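You operate a simulated robot arm through the tools that you are given. There is no shell and no other tool.

Carry out the task below with a simulated robot arm. There is one attempt and no reset: what you move stays moved.

TASK
Lift the black pedal, push the wheel home, pin it, spin it and press the pedal down again.
Fine: in that order; push the orange pin home; spin a quarter turn or more.

The check looks at the end state, three seconds after you hand in, the way a careful person would. Anything else that was tipped, shoved, dropped, spilled or broken makes it a failure.

THE ROBOT
A 6-joint arm with a two-finger parallel gripper, fixed in place. Base frame: the origin is at the foot of the arm, x ahead of it, y to its left, z up. Lengths are in mm, angles in rad, forces in N, time in s.
Its first joint turns from -2.897 to 2.897 rad. Payload 3.91 kg.
Tool frame: the origin (TCP) lies between the finger pads and is the grasp point; the fingertips stand 30 mm ahead of it; z points along the fingers, y is the line along which they close. Largest opening 110 mm; finger width 20, thickness 10; the body of the gripper, 48 by 112 mm, starts 55 mm behind the TCP.
Orientation is that of the tool frame in the base frame, as a unit quaternion [x, y, z, w]. With the fingers straight down and closing along the base's y, the tool's x points along the base's -x, its y along +y and its z along -z.

THE INTERFACE
- The arm moves only by the tool drive_tool. Its arguments are lists of equal length, an entry for each row: "offset": the shift along the base's x, y, z in units of 25 mm (1.0 is 25 mm), a list of three; "turn": the turn, a rotation vector about the base's x, y, z in units of 5 degrees (1.0 is 5 degrees), a list of three. In form: {"offset": [[tx, ty, tz], ...], "turn": [[wx, wy, wz], ...]}. A call has 1 to 20 rows; each row shifts and turns the commanded pose from where the row before left it. "hand" is the opening in per cent of the stroke, from 0 (shut) to 100 (fully open), set as the call begins (left out, the last holds). A call with a number of a shift or a turn outside -1 to 1 is refused whole. Rows are played at 5 a second. More than 50 mm and 0.15 rad between two rows, or a gripper value outside its range, and nothing of the call is played. Where a pose cannot be reached the arm comes as near as it can. A force on the tool above 90 N (or 10 N above the force at the start of the call, whichever is more), or a blocked arm, ends the call early, and 0.2 s more pass. Each finger travels about 108 mm/s and halts on what it meets, pressing with about 39 N; the grip force reading is that of the motor and also rises with nothing between the fingers. The clock runs only during rows and for 0.2 s after the last one: add rows that do not move to give the fingers time. The reply holds the time, the measured pose of the TCP, the force on the tool along the base axes, the opening and the grip force, in the units named above and with some noise, with the torque about the TCP (base axes, N m) and any sound that the robot's microphone picked up.
- Cameras (640 x 400 px; columns grow to the right, rows downward): "scene" is fixed at [399.4, 499.4, 1138.4]; the picture's right is [-0.95, -0.32, 0.00], its down [-0.11, 0.32, -0.94] and it looks along [0.30, -0.89, -0.34] (base axes); focal length 338 px, centre (320, 200). "wrist" rides on the gripper at [72, 17, -103] in the tool frame; the picture's right is [-0.23, 0.97, 0.00], its down [-0.76, -0.18, -0.62] and it looks along [-0.61, -0.14, 0.78] (tool axes); focal length 222 px, centre (320, 200). There is no depth. A picture from a camera that has moved, and an enlarged one, comes with that camera's place and axes in the base frame and with its lens.
- snapshot(camera): a new picture of that camera. The clock stands still meanwhile.
- zoom(camera, box): a new picture of the part [left, top, right, bottom] of that camera's present view, enlarged. The clock stands still meanwhile.
- close_job(): hands the job in; it is judged then, once.

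Nothing tells you positions but the pictures and the camera data. Unless the task says otherwise, let go and move clear before handing in.

The tools are called after "Emit:" as a command line: name --argument value ..., lists and objects as JSON in quotes. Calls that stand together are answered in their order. drive_tool: Moves the arm, as the interface text tells. Its arguments: {"type":"object","properties":{"offset":{"type":"array"},"turn":{"type":"array"},"hand":{"type":"number"}},"required":["offset","turn"]} The other tools are called the same way: snapshot (camera) takes a picture; zoom (camera, box) takes an enlarged picture of a part of a camera's view; close_job () hands the job in.

At the start:

```text
time_s: 0.0
tool_pos: [348.3, -416.4, 877.1]
orientation: [0.0, 1.0, 0.0, 0.0]
force: [-0.8, 0.5, -0.4]
wrist_torque: [0.01, 0.0, 0.0]
gripper_width: 110.1
grasp_force: 0.1
```

scene: 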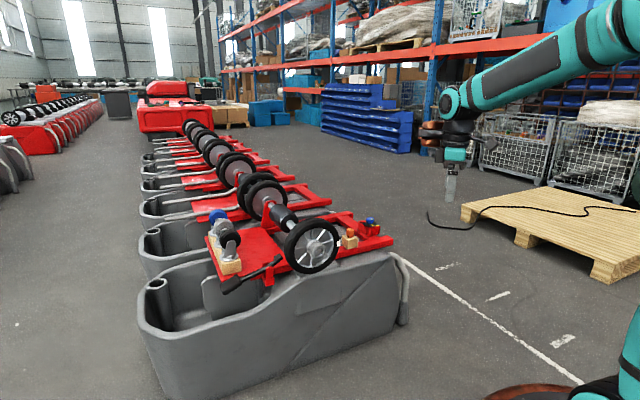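
wrist: 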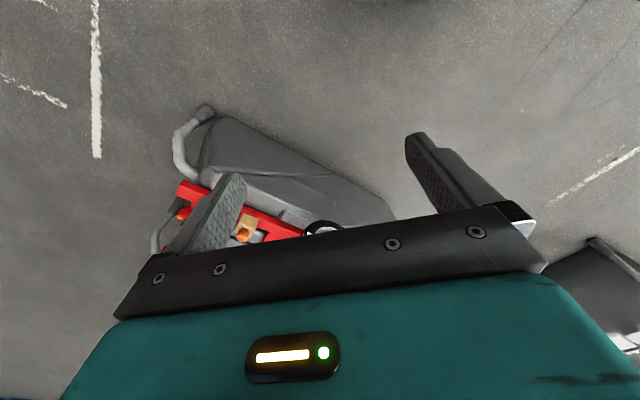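

I see a floor-cleaner/scrubber-like machine with a red frame, a black wheel on an axle, a black pedal lever and an orange pin on a block. I will zoom in to locate things before moving.

Emit:
zoom --camera "scene" --box '[190, 180, 410, 318]'

Emit:
zoom --camera "scene" --box '[270, 195, 400, 276]'

Emit:
zoom --camera "scene" --box '[190, 200, 300, 300]'

Emit:
zoom --camera "wrist" --box '[130, 100, 400, 270]'

```text
2.90 times, centred on (300, 249) of scene
camera zoom: at [399.4, 499.4, 1138.4], right [-0.95, -0.32, 0.0], down [-0.11, 0.32, -0.94], along [0.3, -0.89, -0.34], focal length 978 px, centre (378, 58)
```

zoom: 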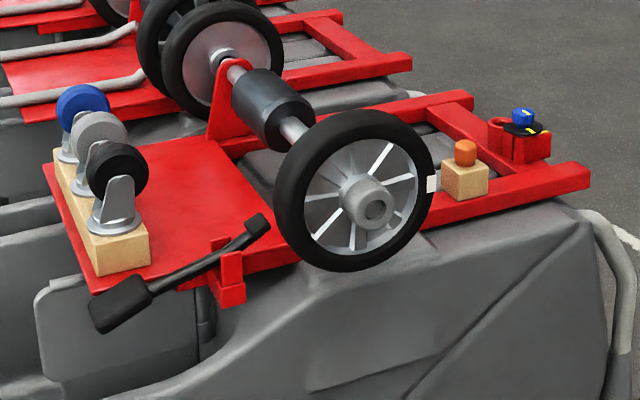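

```text
4.92 times, centred on (335, 236) of scene
camera zoom: at [399.4, 499.4, 1138.4], right [-0.95, -0.32, 0.0], down [-0.11, 0.32, -0.94], along [0.3, -0.89, -0.34], focal length 1662 px, centre (246, 25)
```

zoom: 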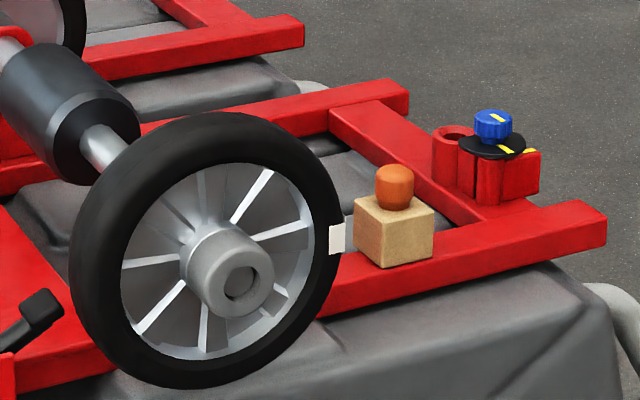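

```text
4.00 times, centred on (245, 250) of scene
camera zoom: at [399.4, 499.4, 1138.4], right [-0.95, -0.32, 0.0], down [-0.11, 0.32, -0.94], along [0.3, -0.89, -0.34], focal length 1350 px, centre (620, 0)
```

zoom: 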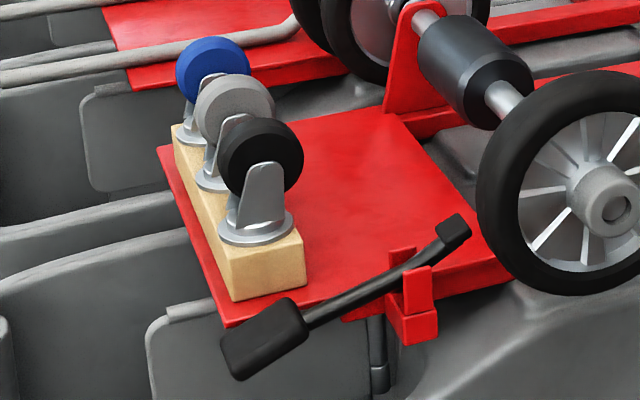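

```text
2.35 times, centred on (265, 185) of wrist
camera zoom: at [275.6, -398.2, 980.4], right [0.23, 0.97, 0.0], down [0.76, -0.18, 0.62], along [0.61, -0.14, -0.78], focal length 523 px, centre (449, 235)
```

zoom: 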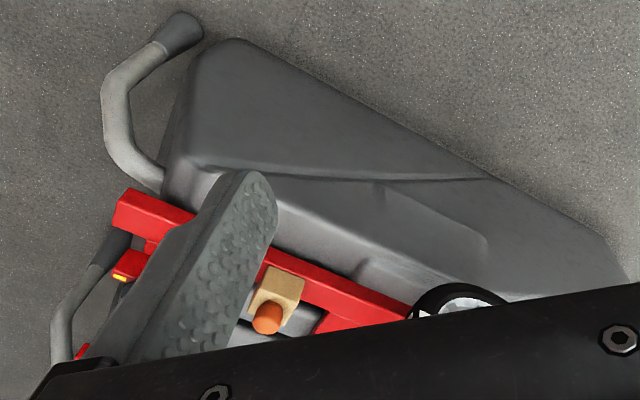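

The wheel hub seems to be around (730, -490, 550) and the orange pin in its wooden block around (680, -710, 555). I'll turn the wrist camera toward the machine for a second view.

Emit:
drive_tool --offset '[[0, 0.6, 0.3], [0, 0.6, 0.3], [0, 0.6, 0.3], [0, 0.6, 0.3], [0, 0.6, 0.3], [0, 0.6, 0.3], [0, 0.6, 0.3], [0, 0.6, 0.3]]' --turn '[[0, 0, -1], [0, 0, -1], [0, 0, -1], [0, 0, -1], [0, 0, -1], [0, 0, -1], [0, 0, -1], [0, 0, -1]]'

Emit:
snapshot --camera "wrist"

```text
time_s: 1.8
tool_pos: [347.6, -297.7, 936.5]
orientation: [0.342, 0.94, 0.0, 0.001]
force: [0.0, 0.1, -0.5]
wrist_torque: [0.04, 0.03, 0.02]
gripper_width: 109.8
grasp_force: 0.1
```

```text
taken
camera wrist: at [303.6, -235.5, 1040.5], right [0.8, 0.6, 0.0], down [0.47, -0.63, 0.62], along [0.37, -0.5, -0.78], focal length 222 px, centre (320, 200)
```

wrist: 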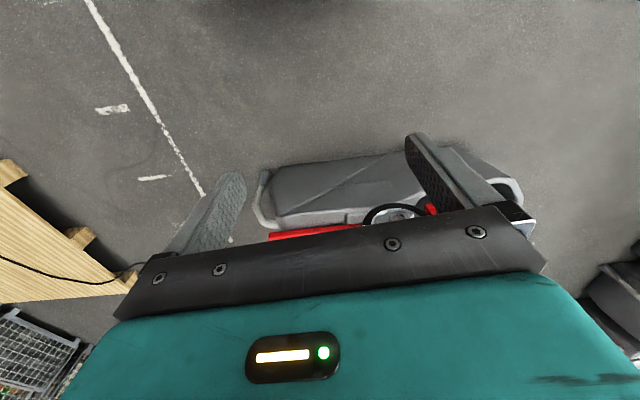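

The wrist view is upside down (its top shows what is beneath the fingers), so I need to stand above the machine. I'll move the tool over to about (640, -390, 930) for an overhead view.

Emit:
drive_tool --offset '[[0.97, -0.3, 0], [0.97, -0.3, 0], [0.97, -0.3, 0], [0.97, -0.3, 0], [0.97, -0.3, 0], [0.97, -0.3, 0], [0.97, -0.3, 0], [0.97, -0.3, 0], [0.97, -0.3, 0], [0.97, -0.3, 0], [0.97, -0.3, 0], [0.97, -0.3, 0]]' --turn '[[0, 0, 1], [0, 0, 1], [0, 0, 0], [0, 0, 0], [0, 0, 0], [0, 0, 0], [0, 0, 0], [0, 0, 0], [0, 0, 0], [0, 0, 0], [0, 0, 0], [0, 0, 0]]'

Emit:
snapshot --camera "wrist"

Emit:
snapshot --camera "scene"

```text
time_s: 4.4
tool_pos: [638.6, -387.4, 937.4]
orientation: [0.259, 0.966, 0.0, 0.0]
force: [-0.7, 0.9, -0.4]
wrist_torque: [0.0, 0.02, 0.01]
gripper_width: 109.9
grasp_force: 0.1
```

```text
taken
camera wrist: at [584.5, -336.2, 1040.9], right [0.68, 0.73, 0.0], down [0.57, -0.53, 0.62], along [0.46, -0.43, -0.78], focal length 222 px, centre (320, 200)
```

wrist: 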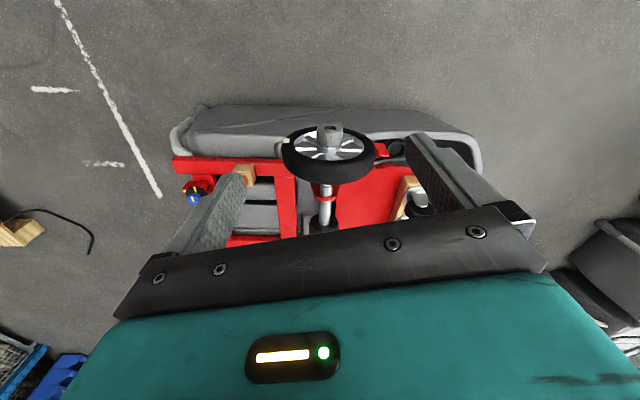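

```text
taken
```

scene: 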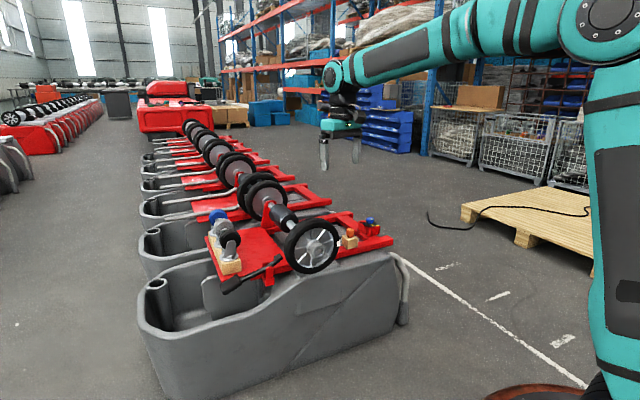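

Emit:
zoom --camera "wrist" --box '[160, 90, 500, 270]'

Emit:
zoom --camera "wrist" --box '[260, 110, 420, 240]'

Emit:
zoom --camera "wrist" --box '[350, 120, 450, 230]'

```text
1.88 times, centred on (330, 180) of wrist
camera zoom: at [584.5, -336.2, 1040.9], right [0.68, 0.73, 0.0], down [0.57, -0.53, 0.62], along [0.46, -0.43, -0.78], focal length 418 px, centre (301, 238)
```

zoom: 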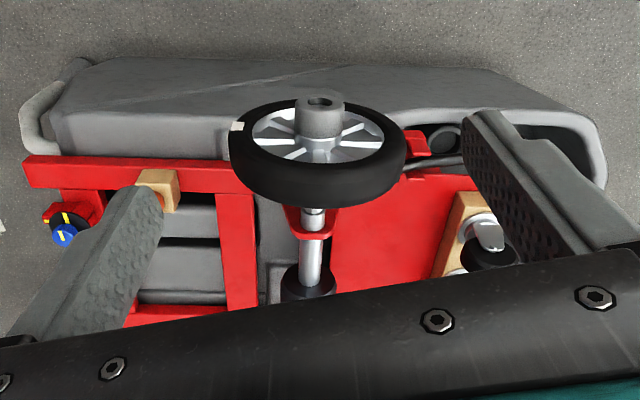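

```text
3.08 times, centred on (340, 175) of wrist
camera zoom: at [584.5, -336.2, 1040.9], right [0.68, 0.73, 0.0], down [0.57, -0.53, 0.62], along [0.46, -0.43, -0.78], focal length 684 px, centre (258, 277)
```

zoom: 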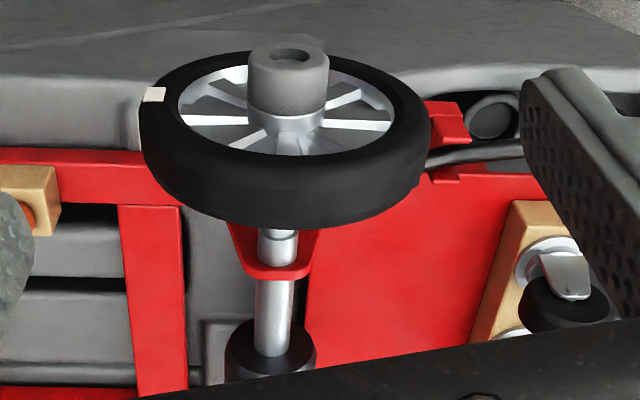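

```text
3.64 times, centred on (400, 175) of wrist
camera zoom: at [584.5, -336.2, 1040.9], right [0.68, 0.73, 0.0], down [0.57, -0.53, 0.62], along [0.46, -0.43, -0.78], focal length 808 px, centre (29, 291)
```

zoom: 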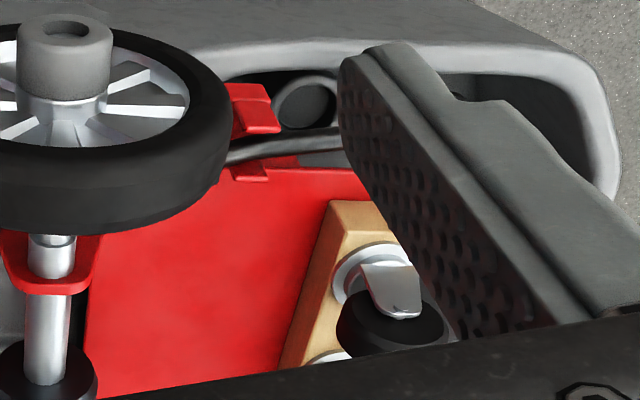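

I can now see the layout: the wheel sits on an axle running away from me at about -44° yaw, the pedal lever is at the right, and the pin block at the left. Next I'll tilt the tool and come closer for a look at the hub end and lever.

Emit:
drive_tool --offset '[[0.12, 0, -0.95], [0.12, 0, -0.95], [0.12, 0, -0.95], [0.12, 0, -0.95], [0.12, 0, -0.95], [0.12, 0, -0.95], [0.12, 0, -0.95], [0.12, 0, -0.95], [0.12, 0, -0.95]]' --turn '[[0, 0, -1], [0, 0, -1], [0, 0, -0.8], [-0.693, -0.718, 0], [-0.693, -0.718, 0], [-0.693, -0.718, 0], [-0.693, -0.718, 0], [-0.693, -0.718, 0], [-0.693, -0.718, 0]]'

Emit:
snapshot --camera "wrist"

Emit:
snapshot --camera "scene"

```text
time_s: 6.4
tool_pos: [665.5, -386.0, 723.4]
orientation: [0.361, 0.896, -0.096, 0.239]
force: [0.3, 0.2, 0.0]
wrist_torque: [0.0, 0.01, 0.01]
gripper_width: 110.0
grasp_force: 0.0
```

```text
taken
camera wrist: at [594.9, -293.5, 776.1], right [0.82, 0.56, 0.11], down [0.13, -0.37, 0.92], along [0.56, -0.74, -0.37], focal length 222 px, centre (320, 200)
```

wrist: 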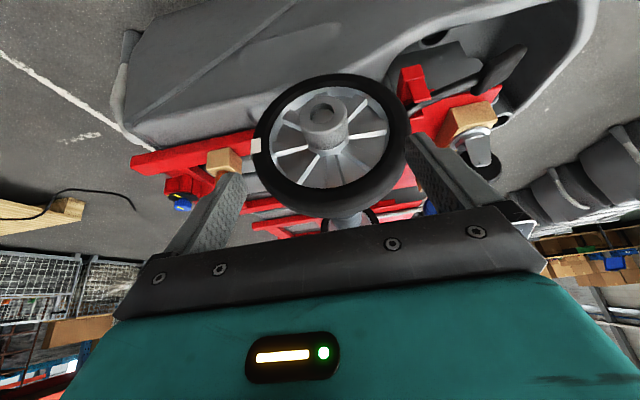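

```text
taken
```

scene: 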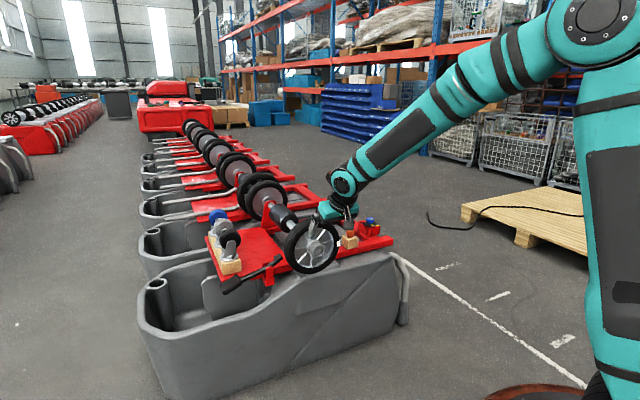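

Emit:
zoom --camera "wrist" --box '[240, 65, 420, 235]'

Emit:
zoom --camera "wrist" --box '[375, 30, 535, 200]'

Emit:
zoom --camera "wrist" --box '[120, 120, 280, 220]'

Emit:
zoom --camera "wrist" --box '[295, 80, 355, 160]'

```text
2.35 times, centred on (330, 150) of wrist
camera zoom: at [594.9, -293.5, 776.1], right [0.82, 0.56, 0.11], down [0.13, -0.37, 0.92], along [0.56, -0.74, -0.37], focal length 523 px, centre (296, 318)
```

zoom: 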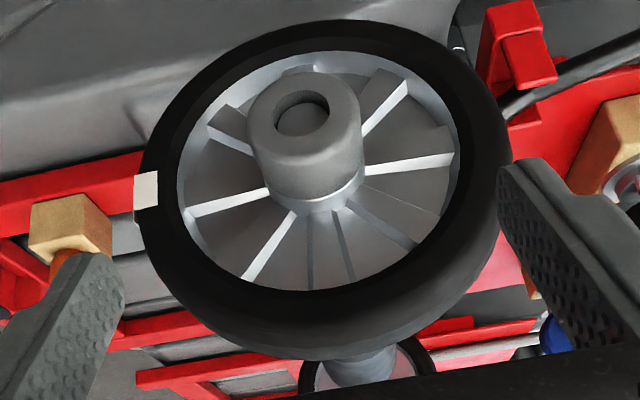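

```text
2.35 times, centred on (455, 115) of wrist
camera zoom: at [594.9, -293.5, 776.1], right [0.82, 0.56, 0.11], down [0.13, -0.37, 0.92], along [0.56, -0.74, -0.37], focal length 523 px, centre (2, 400)
```

zoom: 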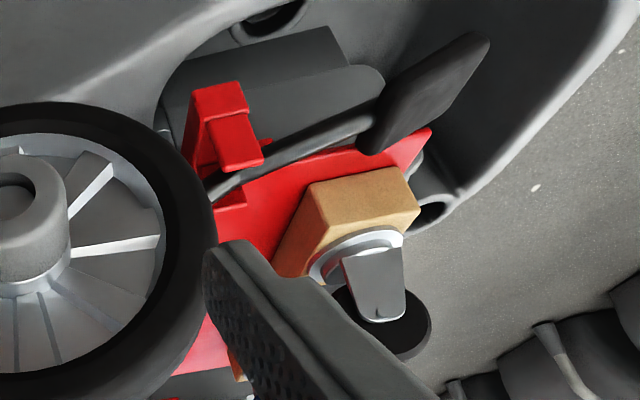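

```text
4.00 times, centred on (200, 170) of wrist
camera zoom: at [594.9, -293.5, 776.1], right [0.82, 0.56, 0.11], down [0.13, -0.37, 0.92], along [0.56, -0.74, -0.37], focal length 888 px, centre (800, 320)
```

zoom: 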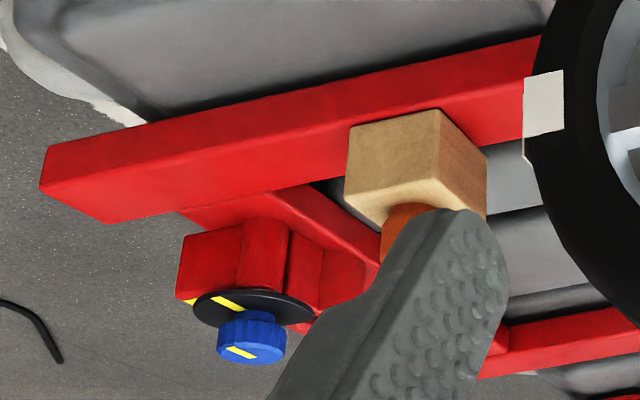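

```text
5.00 times, centred on (325, 120) of wrist
camera zoom: at [594.9, -293.5, 776.1], right [0.82, 0.56, 0.11], down [0.13, -0.37, 0.92], along [0.56, -0.74, -0.37], focal length 1111 px, centre (295, 600)
```

zoom: 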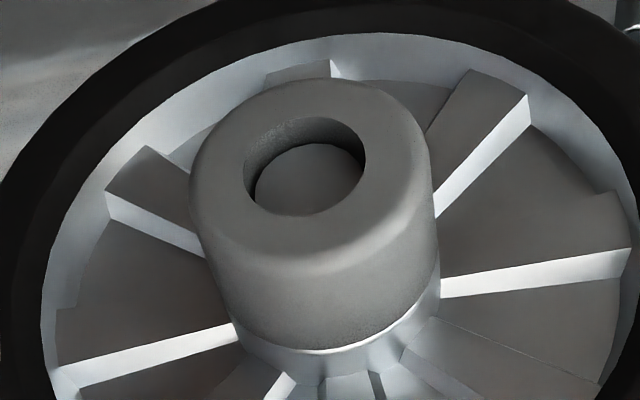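

The hub bore shows the axle end recessed inside, so the wheel isn't home yet. The pedal pad looks to be near (988, -319, 494), with its pivot near (901, -405, 515). I'll move the camera close to the pedal.

Emit:
drive_tool --offset '[[0.665, 0.689, 0], [0.665, 0.689, 0], [0.665, 0.689, 0], [0.665, 0.689, 0], [0.665, 0.689, 0], [0.665, 0.689, 0], [0.665, 0.689, 0], [0.665, 0.689, 0], [0.665, 0.689, 0], [0.575, -0.55, -0.5], [0.575, -0.55, -0.5], [0.575, -0.55, -0.5], [0.575, -0.55, -0.5]]' --turn '[[0, 0, 0], [0, 0, 0], [0, 0, 0], [0, 0, 0], [0, 0, 0], [0, 0, 0], [0, 0, 0], [0, 0, 0], [0, 0, 0], [0, 0, 0], [0, 0, 0], [0, 0, 0], [0, 0, 0]]'

Emit:
snapshot --camera "wrist"

Emit:
snapshot --camera "scene"

```text
time_s: 9.2
tool_pos: [871.4, -287.8, 674.1]
orientation: [0.362, 0.896, -0.097, 0.24]
force: [-1.0, 0.4, -0.6]
wrist_torque: [0.0, 0.01, 0.03]
gripper_width: 109.9
grasp_force: 0.1
```

```text
taken
camera wrist: at [800.7, -194.0, 726.9], right [0.82, 0.56, 0.11], down [0.13, -0.37, 0.92], along [0.56, -0.74, -0.37], focal length 222 px, centre (320, 200)
```

wrist: 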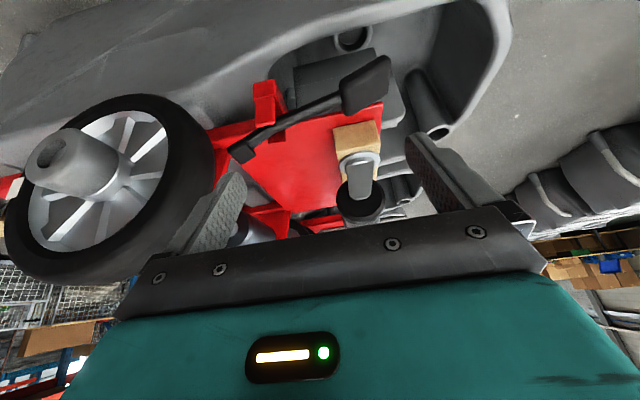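

```text
taken
```

scene: 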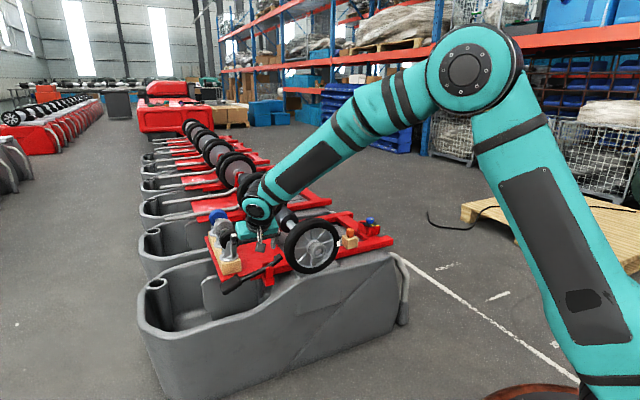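

Emit:
zoom --camera "wrist" --box '[200, 40, 440, 240]'

Emit:
zoom --camera "wrist" --box '[215, 45, 405, 165]'

Emit:
zoom --camera "wrist" --box '[0, 80, 220, 290]'

Emit:
zoom --camera "scene" --box '[190, 200, 350, 300]'

```text
2.00 times, centred on (320, 140) of wrist
camera zoom: at [800.7, -194.0, 726.9], right [0.82, 0.56, 0.11], down [0.13, -0.37, 0.92], along [0.56, -0.74, -0.37], focal length 444 px, centre (320, 320)
```

zoom: 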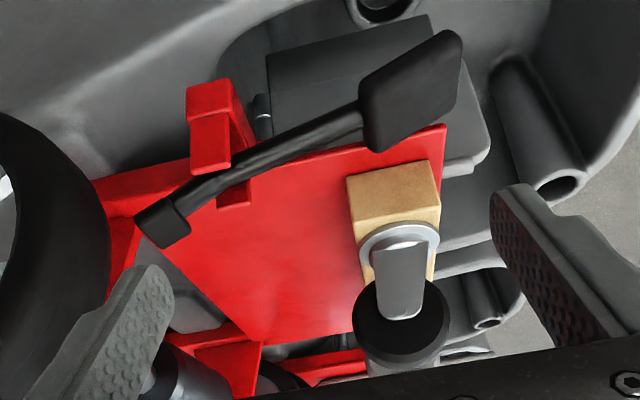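

```text
3.33 times, centred on (310, 105) of wrist
camera zoom: at [800.7, -194.0, 726.9], right [0.82, 0.56, 0.11], down [0.13, -0.37, 0.92], along [0.56, -0.74, -0.37], focal length 740 px, centre (353, 517)
```

zoom: 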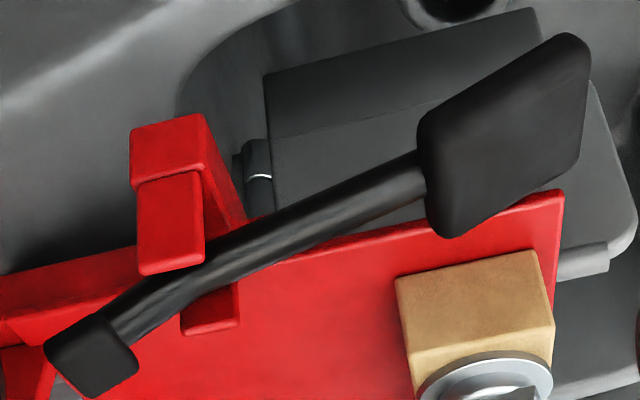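

```text
1.90 times, centred on (110, 185) of wrist
camera zoom: at [800.7, -194.0, 726.9], right [0.82, 0.56, 0.11], down [0.13, -0.37, 0.92], along [0.56, -0.74, -0.37], focal length 423 px, centre (720, 229)
```

zoom: 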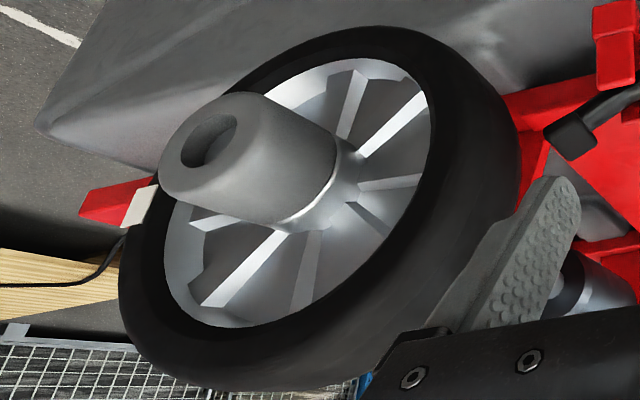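

```text
4.00 times, centred on (270, 250) of scene
camera zoom: at [399.4, 499.4, 1138.4], right [-0.95, -0.32, 0.0], down [-0.11, 0.32, -0.94], along [0.3, -0.89, -0.34], focal length 1350 px, centre (520, 0)
```

zoom: 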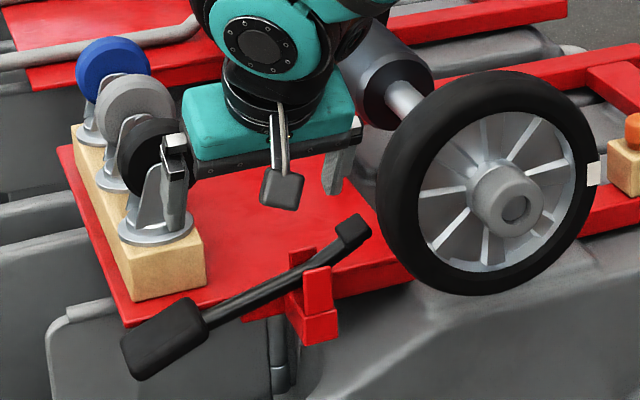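

The pedal lever crosses above the front edge, running from the pad (986, -316, 495) through the bracket (~900, -405, 530) to a brake shoe (~870, -437, 554). I plan to grip the lever arm between pad and bracket with the fingers closing along the axle direction, so I first rotate the tool 90° about its own axis in free space.

Emit:
drive_tool --offset '[[0, 0, 0], [0, 0, 0], [0, 0, 0], [0, 0, 0], [0, 0, 0], [0, 0, 0], [0, 0, 0], [0, 0, 0], [0, 0, 0], [0, 0, 0], [0, 0, 0], [0, 0, 0], [0, 0, 0], [0, 0, 0], [0, 0, 0], [0, 0, 0], [0, 0, 0], [0, 0, 0]]' --turn '[[0.36, -0.347, -0.866], [0.36, -0.347, -0.866], [0.36, -0.347, -0.866], [0.36, -0.347, -0.866], [0.36, -0.347, -0.866], [0.36, -0.347, -0.866], [0.36, -0.347, -0.866], [0.36, -0.347, -0.866], [0.36, -0.347, -0.866], [0.36, -0.347, -0.866], [0.36, -0.347, -0.866], [0.36, -0.347, -0.866], [0.36, -0.347, -0.866], [0.36, -0.347, -0.866], [0.36, -0.347, -0.866], [0.36, -0.347, -0.866], [0.36, -0.347, -0.866], [0.36, -0.347, -0.866]]' --hand 40

Emit:
snapshot --camera "wrist"

Emit:
snapshot --camera "scene"

```text
time_s: 13.0
tool_pos: [873.4, -286.7, 673.3]
orientation: [0.889, 0.377, 0.101, 0.238]
force: [1.0, 0.5, 0.4]
wrist_torque: [0.02, 0.0, -0.04]
gripper_width: 44.1
grasp_force: 0.0
```

```text
taken
camera wrist: at [896.2, -208.3, 770.8], right [0.45, -0.75, 0.49], down [-0.86, -0.23, 0.45], along [-0.23, -0.62, -0.75], focal length 222 px, centre (320, 200)
```

wrist: 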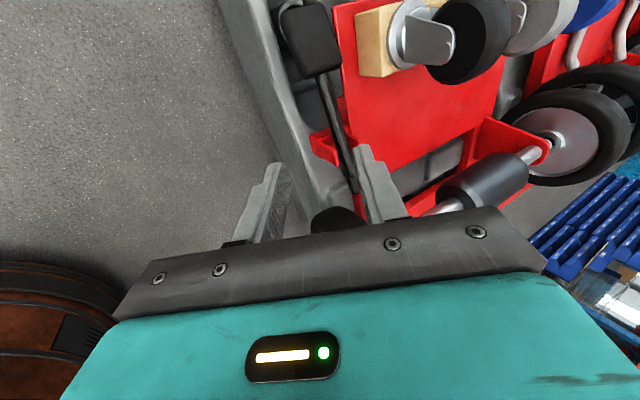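

```text
taken
```

scene: 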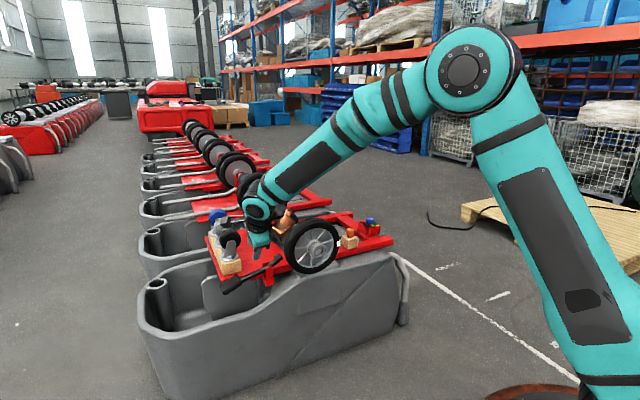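

Emit:
zoom --camera "wrist" --box '[220, 0, 440, 220]'

Emit:
zoom --camera "scene" --box '[200, 190, 340, 300]'

```text
1.82 times, centred on (330, 110) of wrist
camera zoom: at [896.2, -208.3, 770.8], right [0.45, -0.75, 0.49], down [-0.86, -0.23, 0.45], along [-0.23, -0.62, -0.75], focal length 404 px, centre (302, 364)
```

zoom: 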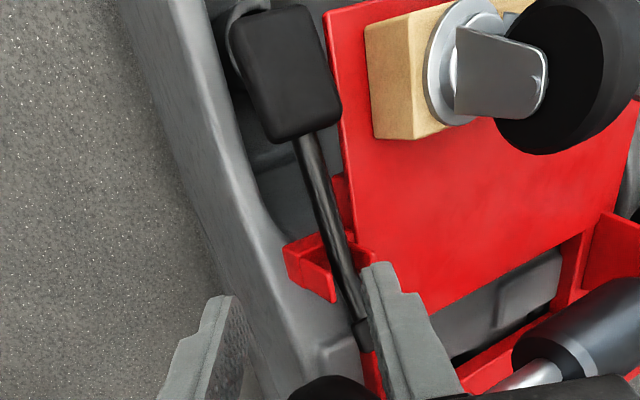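

```text
3.64 times, centred on (270, 245) of scene
camera zoom: at [399.4, 499.4, 1138.4], right [-0.95, -0.32, 0.0], down [-0.11, 0.32, -0.94], along [0.3, -0.89, -0.34], focal length 1227 px, centre (502, 36)
```

zoom: 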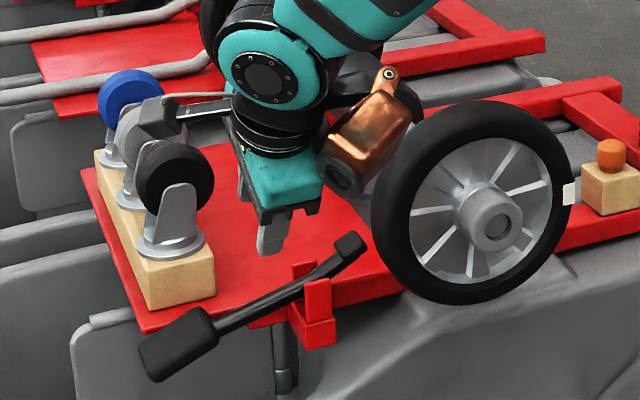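

Emit:
zoom --camera "scene" --box '[230, 190, 310, 270]'

Emit:
zoom --camera "wrist" --box '[270, 0, 370, 190]'

```text
5.00 times, centred on (270, 230) of scene
camera zoom: at [399.4, 499.4, 1138.4], right [-0.95, -0.32, 0.0], down [-0.11, 0.32, -0.94], along [0.3, -0.89, -0.34], focal length 1688 px, centre (570, 50)
```

zoom: 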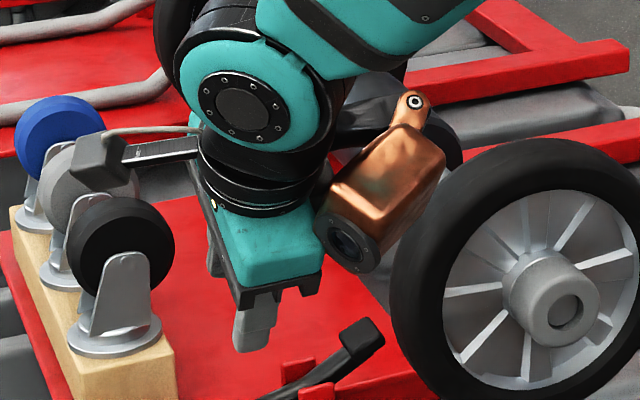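

```text
2.11 times, centred on (320, 95) of wrist
camera zoom: at [896.2, -208.3, 770.8], right [0.45, -0.75, 0.49], down [-0.86, -0.23, 0.45], along [-0.23, -0.62, -0.75], focal length 468 px, centre (320, 421)
```

zoom: 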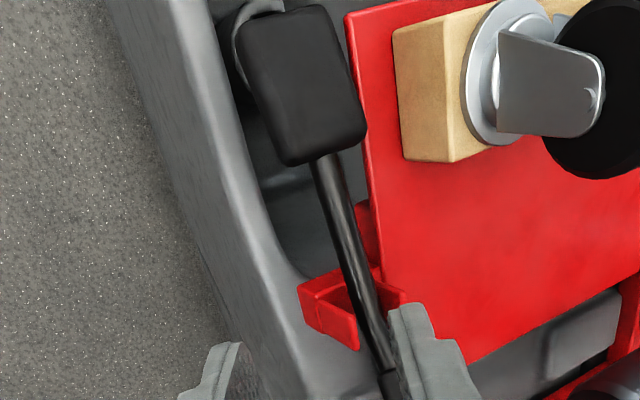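

The lever arm is clearly seen between pad and bracket; a grip point on it is about (941, -363, 513). I'll lean the gripper 15° away from the wheel (perpendicular to the lever) and go to a pre-grasp 70 mm short.

Emit:
drive_tool --offset '[[0, 0, 0], [0, 0, 0], [0, 0, 0], [0.405, -0.278, -0.737], [0.405, -0.278, -0.737], [0.405, -0.278, -0.737], [0.405, -0.278, -0.737], [0.405, -0.278, -0.737], [0, 0, 0]]' --turn '[[-0.718, 0.693, 0], [-0.718, 0.693, 0], [-0.718, 0.693, 0], [0, 0, 0], [0, 0, 0], [0, 0, 0], [0, 0, 0], [0, 0, 0], [0, 0, 0]]'

Emit:
snapshot --camera "wrist"

Emit:
zoom --camera "scene" --box '[200, 180, 340, 300]'

Emit:
zoom --camera "wrist" --box '[240, 0, 420, 220]'

```text
time_s: 15.0
tool_pos: [922.4, -323.5, 580.1]
orientation: [0.868, 0.406, -0.014, 0.285]
force: [-0.6, 0.2, 0.3]
wrist_torque: [-0.01, -0.02, -0.02]
gripper_width: 44.2
grasp_force: 0.1
```

```text
taken
camera wrist: at [961.7, -226.2, 657.2], right [0.54, -0.65, 0.53], down [-0.77, -0.12, 0.63], along [-0.35, -0.75, -0.57], focal length 222 px, centre (320, 200)
```

wrist: 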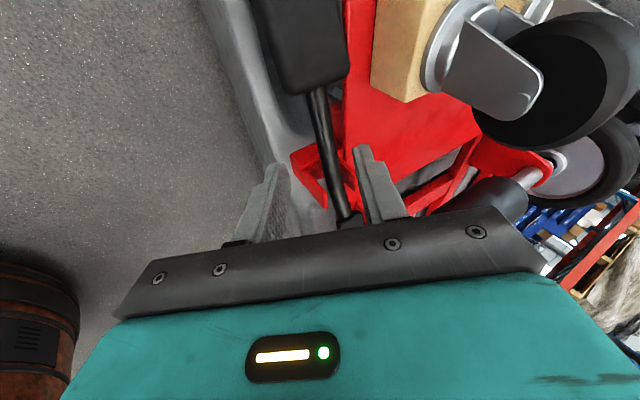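

```text
3.33 times, centred on (270, 240) of scene
camera zoom: at [399.4, 499.4, 1138.4], right [-0.95, -0.32, 0.0], down [-0.11, 0.32, -0.94], along [0.3, -0.89, -0.34], focal length 1125 px, centre (487, 67)
```

zoom: 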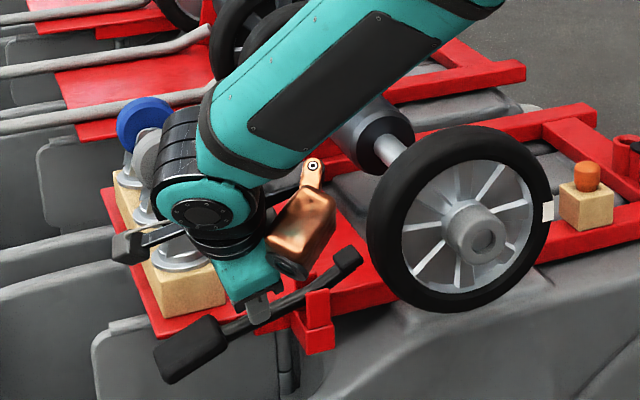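

```text
1.82 times, centred on (330, 110) of wrist
camera zoom: at [961.7, -226.2, 657.2], right [0.54, -0.65, 0.53], down [-0.77, -0.12, 0.63], along [-0.35, -0.75, -0.57], focal length 404 px, centre (302, 364)
```

zoom: 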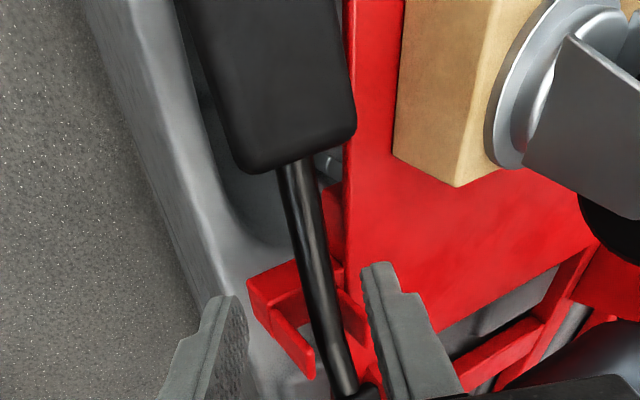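

The arm lies centred between the fingers as computed. I'll advance along the tool axis to the grip point with the fingers open 44 mm.

Emit:
drive_tool --offset '[[0.208, -0.43, -0.761], [0.208, -0.43, -0.761], [0.208, -0.43, -0.761], [0, 0, 0]]' --turn '[[0, 0, 0], [0, 0, 0], [0, 0, 0], [0, 0, 0]]'

Emit:
zoom --camera "wrist" --box '[220, 0, 440, 220]'

Emit:
zoom --camera "scene" --box '[210, 200, 310, 300]'

```text
time_s: 16.0
tool_pos: [937.5, -355.6, 524.1]
orientation: [0.868, 0.406, -0.015, 0.285]
force: [-0.4, 0.6, 0.1]
wrist_torque: [0.03, -0.02, 0.03]
gripper_width: 44.0
grasp_force: 0.2
```

```text
1.82 times, centred on (330, 110) of wrist
camera zoom: at [977.4, -259.7, 600.0], right [0.54, -0.65, 0.53], down [-0.76, -0.12, 0.63], along [-0.35, -0.75, -0.57], focal length 404 px, centre (302, 364)
```

zoom: 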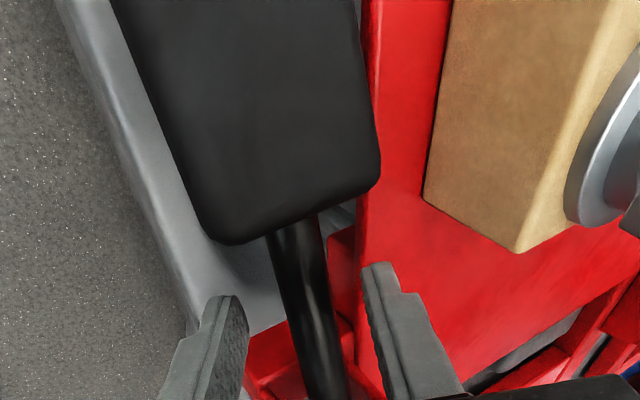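

```text
4.00 times, centred on (260, 250) of scene
camera zoom: at [399.4, 499.4, 1138.4], right [-0.95, -0.32, 0.0], down [-0.11, 0.32, -0.94], along [0.3, -0.89, -0.34], focal length 1350 px, centre (560, 0)
```

zoom: 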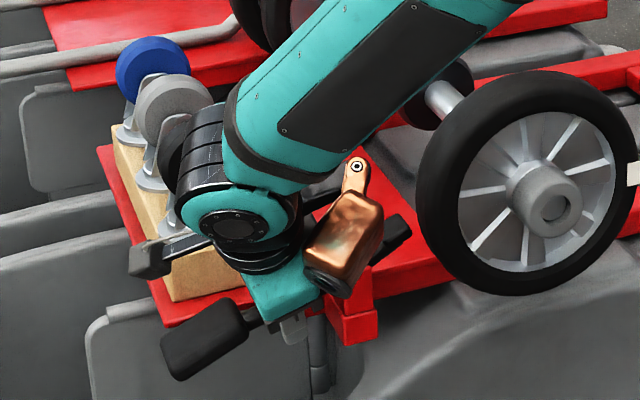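

The arm is between the finger pads with no contact force. Now I close the fingers on it.

Emit:
drive_tool --offset '[[0, 0, 0], [0, 0, 0], [0, 0, 0], [0, 0, 0]]' --turn '[[0, 0, 0], [0, 0, 0], [0, 0, 0], [0, 0, 0]]' --hand 0

Emit:
zoom --camera "wrist" --box '[220, 0, 440, 220]'

```text
time_s: 17.0
tool_pos: [938.9, -356.1, 524.5]
orientation: [0.868, 0.405, -0.015, 0.285]
force: [58.9, -39.0, 3.4]
wrist_torque: [-0.95, -1.02, -0.36]
gripper_width: 17.6
grasp_force: 45.3
```

```text
1.82 times, centred on (330, 110) of wrist
camera zoom: at [978.6, -261.0, 601.0], right [0.54, -0.65, 0.53], down [-0.77, -0.12, 0.63], along [-0.35, -0.75, -0.57], focal length 404 px, centre (302, 364)
```

zoom: 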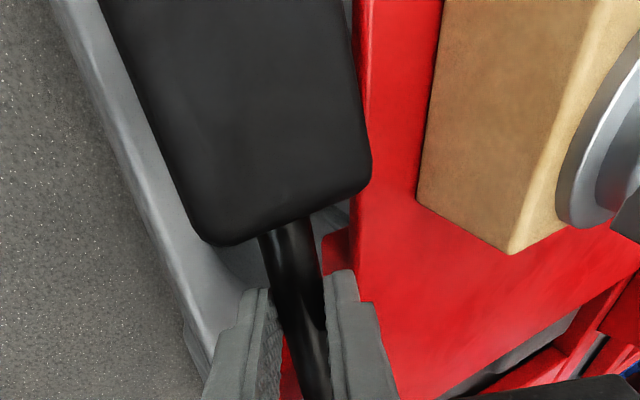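

The grip is on (17.6 mm) but the tool feels a sideways load of ~70 N along the axle direction, so I'll shift a few mm that way to relieve it.

Emit:
drive_tool --offset '[[0.057, -0.055, 0], [0, 0, 0]]' --turn '[[0, 0, 0], [0, 0, 0]]'

```text
time_s: 17.6
tool_pos: [939.3, -358.1, 523.8]
orientation: [0.868, 0.406, -0.014, 0.285]
force: [40.8, -28.1, 18.2]
wrist_torque: [-0.81, -0.91, -0.35]
gripper_width: 17.6
grasp_force: 45.1
```

Emit:
drive_tool --offset '[[0.1, -0.075, 0.05], [0, 0, 0]]' --turn '[[0, 0, 0], [0, 0, 0]]'

```text
time_s: 18.2
tool_pos: [938.4, -356.8, 524.3]
orientation: [0.869, 0.405, -0.017, 0.283]
force: [-28.6, 11.7, 23.9]
wrist_torque: [0.2, -0.01, -0.83]
gripper_width: 17.5
grasp_force: 44.9
```

The sideways load is small now. I'll lift the lever in small steps along its arc about the bracket pivot.

Emit:
drive_tool --offset '[[0.037, 0.039, 0.224], [0.037, 0.039, 0.224], [0, 0, 0]]' --turn '[[0, 0, 0], [0, 0, 0], [0, 0, 0]]'

Emit:
zoom --camera "wrist" --box '[220, 0, 440, 220]'

```text
time_s: 19.0
tool_pos: [942.7, -355.8, 533.4]
orientation: [0.869, 0.406, -0.017, 0.283]
force: [-62.2, 28.4, -20.2]
wrist_torque: [1.8, 0.17, -0.68]
gripper_width: 19.9
grasp_force: 44.8
```

```text
1.82 times, centred on (330, 110) of wrist
camera zoom: at [982.1, -259.8, 610.0], right [0.54, -0.65, 0.52], down [-0.76, -0.12, 0.64], along [-0.35, -0.75, -0.57], focal length 404 px, centre (302, 364)
```

zoom: 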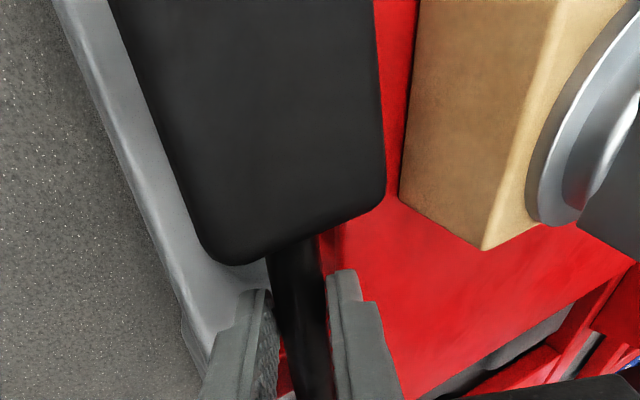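

The pad is rising. I'll relieve the sideways load a little and continue the lift.

Emit:
drive_tool --offset '[[-0.086, 0.083, 0], [0.01, 0.01, 0.224], [0.01, 0.01, 0.224], [0, 0, 0]]' --turn '[[0, 0, 0], [0, 0, 0], [0, 0, 0], [0, 0, 0]]'

Emit:
zoom --camera "scene" --box '[210, 200, 310, 300]'

```text
time_s: 20.0
tool_pos: [942.5, -354.3, 545.4]
orientation: [0.868, 0.406, -0.015, 0.284]
force: [-19.6, 0.8, -29.6]
wrist_torque: [1.4, -1.07, -0.49]
gripper_width: 21.9
grasp_force: 44.8
```

```text
4.00 times, centred on (260, 250) of scene
camera zoom: at [399.4, 499.4, 1138.4], right [-0.95, -0.32, 0.0], down [-0.11, 0.32, -0.94], along [0.3, -0.89, -0.34], focal length 1350 px, centre (560, 0)
```

zoom: 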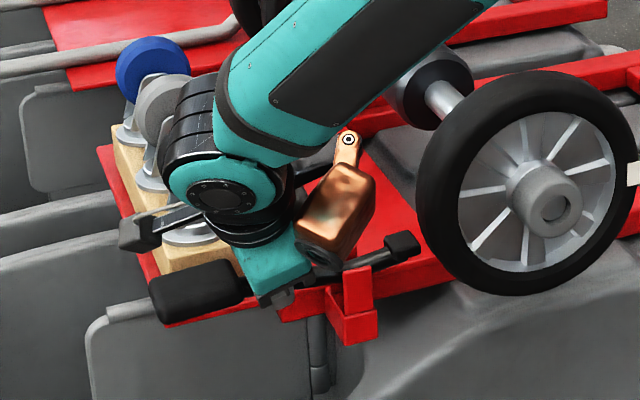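

Emit:
drive_tool --offset '[[-0.04, 0.02, 0.22], [-0.02, -0.02, 0.23], [-0.02, -0.02, 0.23], [0, 0, 0]]' --turn '[[0, 0, 0], [0, 0, 0], [0, 0, 0], [0, 0, 0]]'

Emit:
zoom --camera "scene" --box '[210, 200, 310, 300]'

```text
time_s: 20.8
tool_pos: [941.4, -353.5, 552.3]
orientation: [0.869, 0.407, -0.015, 0.282]
force: [62.6, -36.4, -38.0]
wrist_torque: [0.12, -0.86, -0.57]
gripper_width: 22.5
grasp_force: 44.7
stopped in row 3: the force on the tool passed its limit at 117 N (the readings are from after the stop); the commanded pose is now the measured one
```

```text
4.00 times, centred on (260, 250) of scene
camera zoom: at [399.4, 499.4, 1138.4], right [-0.95, -0.32, 0.0], down [-0.11, 0.32, -0.94], along [0.3, -0.89, -0.34], focal length 1350 px, centre (560, 0)
```

zoom: 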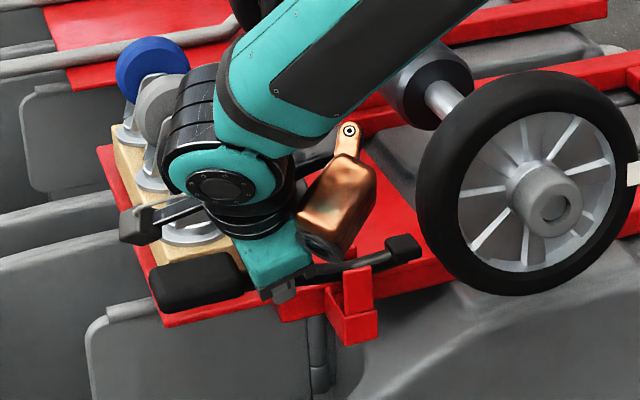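

The lever is now about level and something resisted. I'll relieve the sideways load and test a little further lift to see whether this is the stop.

Emit:
drive_tool --offset '[[0.086, -0.08, 0], [0, 0, 0]]' --turn '[[0, 0, 0], [0, 0, 0]]'

Emit:
drive_tool --offset '[[-0.01, -0.01, 0.15], [0, 0, 0]]' --turn '[[0, 0, 0], [0, 0, 0]]'

Emit:
zoom --camera "scene" --box '[210, 200, 310, 300]'

Emit:
zoom --camera "wrist" --box '[220, 0, 440, 220]'

```text
time_s: 21.4
tool_pos: [941.9, -353.3, 554.0]
orientation: [0.869, 0.407, -0.018, 0.281]
force: [34.5, -16.1, -39.7]
wrist_torque: [0.77, -0.89, -0.61]
gripper_width: 22.7
grasp_force: 45.1
```

```text
time_s: 22.0
tool_pos: [942.0, -353.7, 552.0]
orientation: [0.869, 0.408, -0.019, 0.279]
force: [20.4, -2.1, -76.5]
wrist_torque: [1.65, -0.78, -0.58]
gripper_width: 22.5
grasp_force: 44.8
```

```text
4.00 times, centred on (260, 250) of scene
camera zoom: at [399.4, 499.4, 1138.4], right [-0.95, -0.32, 0.0], down [-0.11, 0.32, -0.94], along [0.3, -0.89, -0.34], focal length 1350 px, centre (560, 0)
```

zoom: 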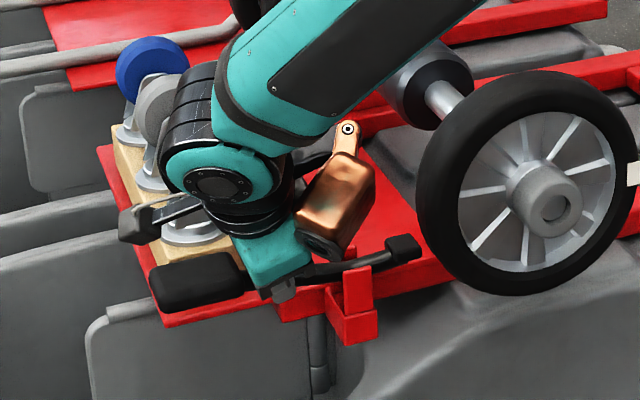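

```text
1.82 times, centred on (330, 110) of wrist
camera zoom: at [981.9, -258.5, 630.0], right [0.55, -0.66, 0.52], down [-0.76, -0.13, 0.64], along [-0.35, -0.74, -0.57], focal length 404 px, centre (302, 364)
```

zoom: 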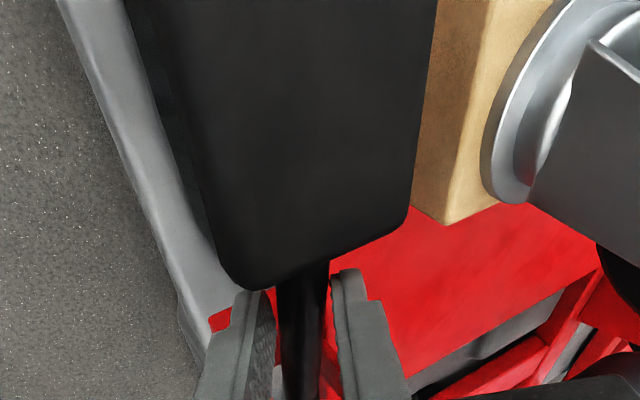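

The vertical load climbs without motion, so the lever is at its upper stop. I'll back off the load and open the fingers, then check the pedal stays up.

Emit:
drive_tool --offset '[[-0.02, 0.02, -0.15], [0, 0, 0]]' --turn '[[0, 0, 0], [0, 0, 0]]'

Emit:
drive_tool --offset '[[0, 0, 0], [0, 0, 0], [0, 0, 0], [0, 0, 0]]' --turn '[[0, 0, 0], [0, 0, 0], [0, 0, 0], [0, 0, 0]]' --hand 40

Emit:
zoom --camera "scene" --box '[210, 200, 310, 300]'

Emit:
zoom --camera "wrist" --box '[220, 0, 440, 220]'

```text
time_s: 22.6
tool_pos: [941.0, -353.9, 553.7]
orientation: [0.869, 0.407, -0.017, 0.28]
force: [8.5, 4.4, -57.1]
wrist_torque: [1.27, -0.15, -0.93]
gripper_width: 22.5
grasp_force: 45.4
```

```text
time_s: 23.6
tool_pos: [940.9, -354.0, 556.5]
orientation: [0.868, 0.407, -0.017, 0.283]
force: [-1.0, -0.4, 0.6]
wrist_torque: [-0.02, -0.03, 0.0]
gripper_width: 44.0
grasp_force: 0.0
```

```text
4.00 times, centred on (260, 250) of scene
camera zoom: at [399.4, 499.4, 1138.4], right [-0.95, -0.32, 0.0], down [-0.11, 0.32, -0.94], along [0.3, -0.89, -0.34], focal length 1350 px, centre (560, 0)
```

zoom: 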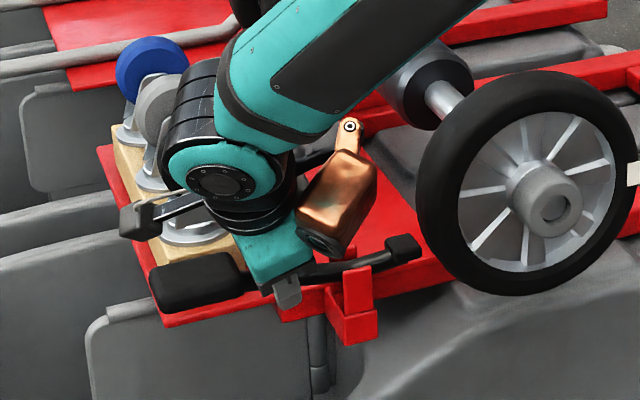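

```text
1.82 times, centred on (330, 110) of wrist
camera zoom: at [980.6, -258.6, 633.5], right [0.55, -0.65, 0.52], down [-0.76, -0.13, 0.64], along [-0.35, -0.75, -0.57], focal length 404 px, centre (302, 364)
```

zoom: 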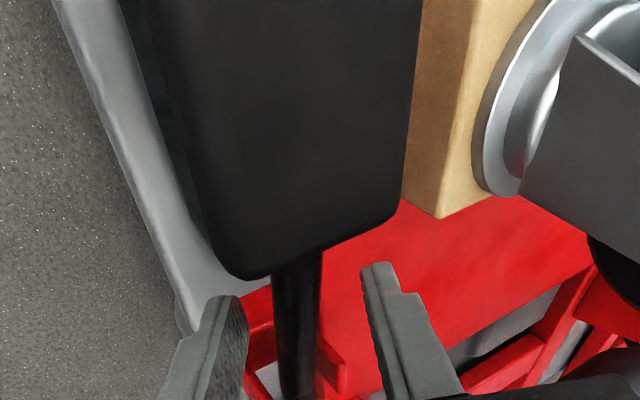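

The pedal stays up on its own. I'll withdraw along the tool axis and turn the tool back to its earlier orientation for working on the wheel hub.

Emit:
drive_tool --offset '[[-0.2, 0.486, 0.803], [-0.2, 0.486, 0.803], [-0.2, 0.486, 0.803], [-0.2, 0.486, 0.803], [-0.3, 0.3, 0.5], [-0.3, 0.3, 0.5], [-0.3, 0.3, 0.5]]' --turn '[[0, 0, 0], [0, 0, 0], [0, 0, 0], [0, 0, 0], [0.718, -0.693, 0], [0.718, -0.693, 0], [0.718, -0.693, 0]]'

Emit:
zoom --camera "scene" --box '[190, 180, 350, 300]'

```text
time_s: 25.2
tool_pos: [897.9, -280.6, 674.2]
orientation: [0.889, 0.38, 0.1, 0.235]
force: [-0.6, 0.0, 0.5]
wrist_torque: [0.01, -0.02, 0.02]
gripper_width: 44.4
grasp_force: 0.0
```

```text
3.33 times, centred on (270, 240) of scene
camera zoom: at [399.4, 499.4, 1138.4], right [-0.95, -0.32, 0.0], down [-0.11, 0.32, -0.94], along [0.3, -0.89, -0.34], focal length 1125 px, centre (487, 67)
```

zoom: 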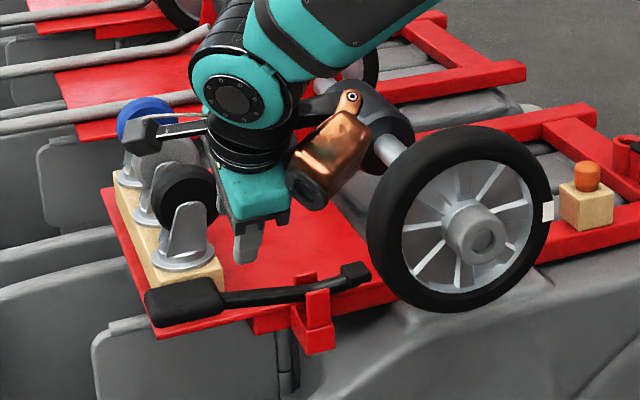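

Emit:
drive_tool --offset '[[-0.1, 0.097, 0.2], [-0.1, 0.097, 0.2], [-0.1, 0.097, 0.2], [-0.1, 0.097, 0.2], [-0.1, 0.097, 0.2], [-0.1, 0.097, 0.2], [-0.1, 0.097, 0.2], [-0.1, 0.097, 0.2], [-0.1, 0.097, 0.2], [-0.1, 0.097, 0.2], [-0.1, 0.097, 0.2], [-0.1, 0.097, 0.2], [-0.1, 0.097, 0.2], [-0.1, 0.097, 0.2], [-0.1, 0.097, 0.2], [-0.1, 0.097, 0.2], [-0.1, 0.097, 0.2], [-0.1, 0.097, 0.2]]' --turn '[[-0.36, 0.347, 0.866], [-0.36, 0.347, 0.866], [-0.36, 0.347, 0.866], [-0.36, 0.347, 0.866], [-0.36, 0.347, 0.866], [-0.36, 0.347, 0.866], [-0.36, 0.347, 0.866], [-0.36, 0.347, 0.866], [-0.36, 0.347, 0.866], [-0.36, 0.347, 0.866], [-0.36, 0.347, 0.866], [-0.36, 0.347, 0.866], [-0.36, 0.347, 0.866], [-0.36, 0.347, 0.866], [-0.36, 0.347, 0.866], [-0.36, 0.347, 0.866], [-0.36, 0.347, 0.866], [-0.36, 0.347, 0.866]]' --hand 75

```text
time_s: 29.0
tool_pos: [852.2, -239.6, 764.7]
orientation: [0.361, 0.896, -0.099, 0.238]
force: [0.1, 0.1, -0.5]
wrist_torque: [0.01, 0.0, 0.02]
gripper_width: 82.6
grasp_force: 0.0
```

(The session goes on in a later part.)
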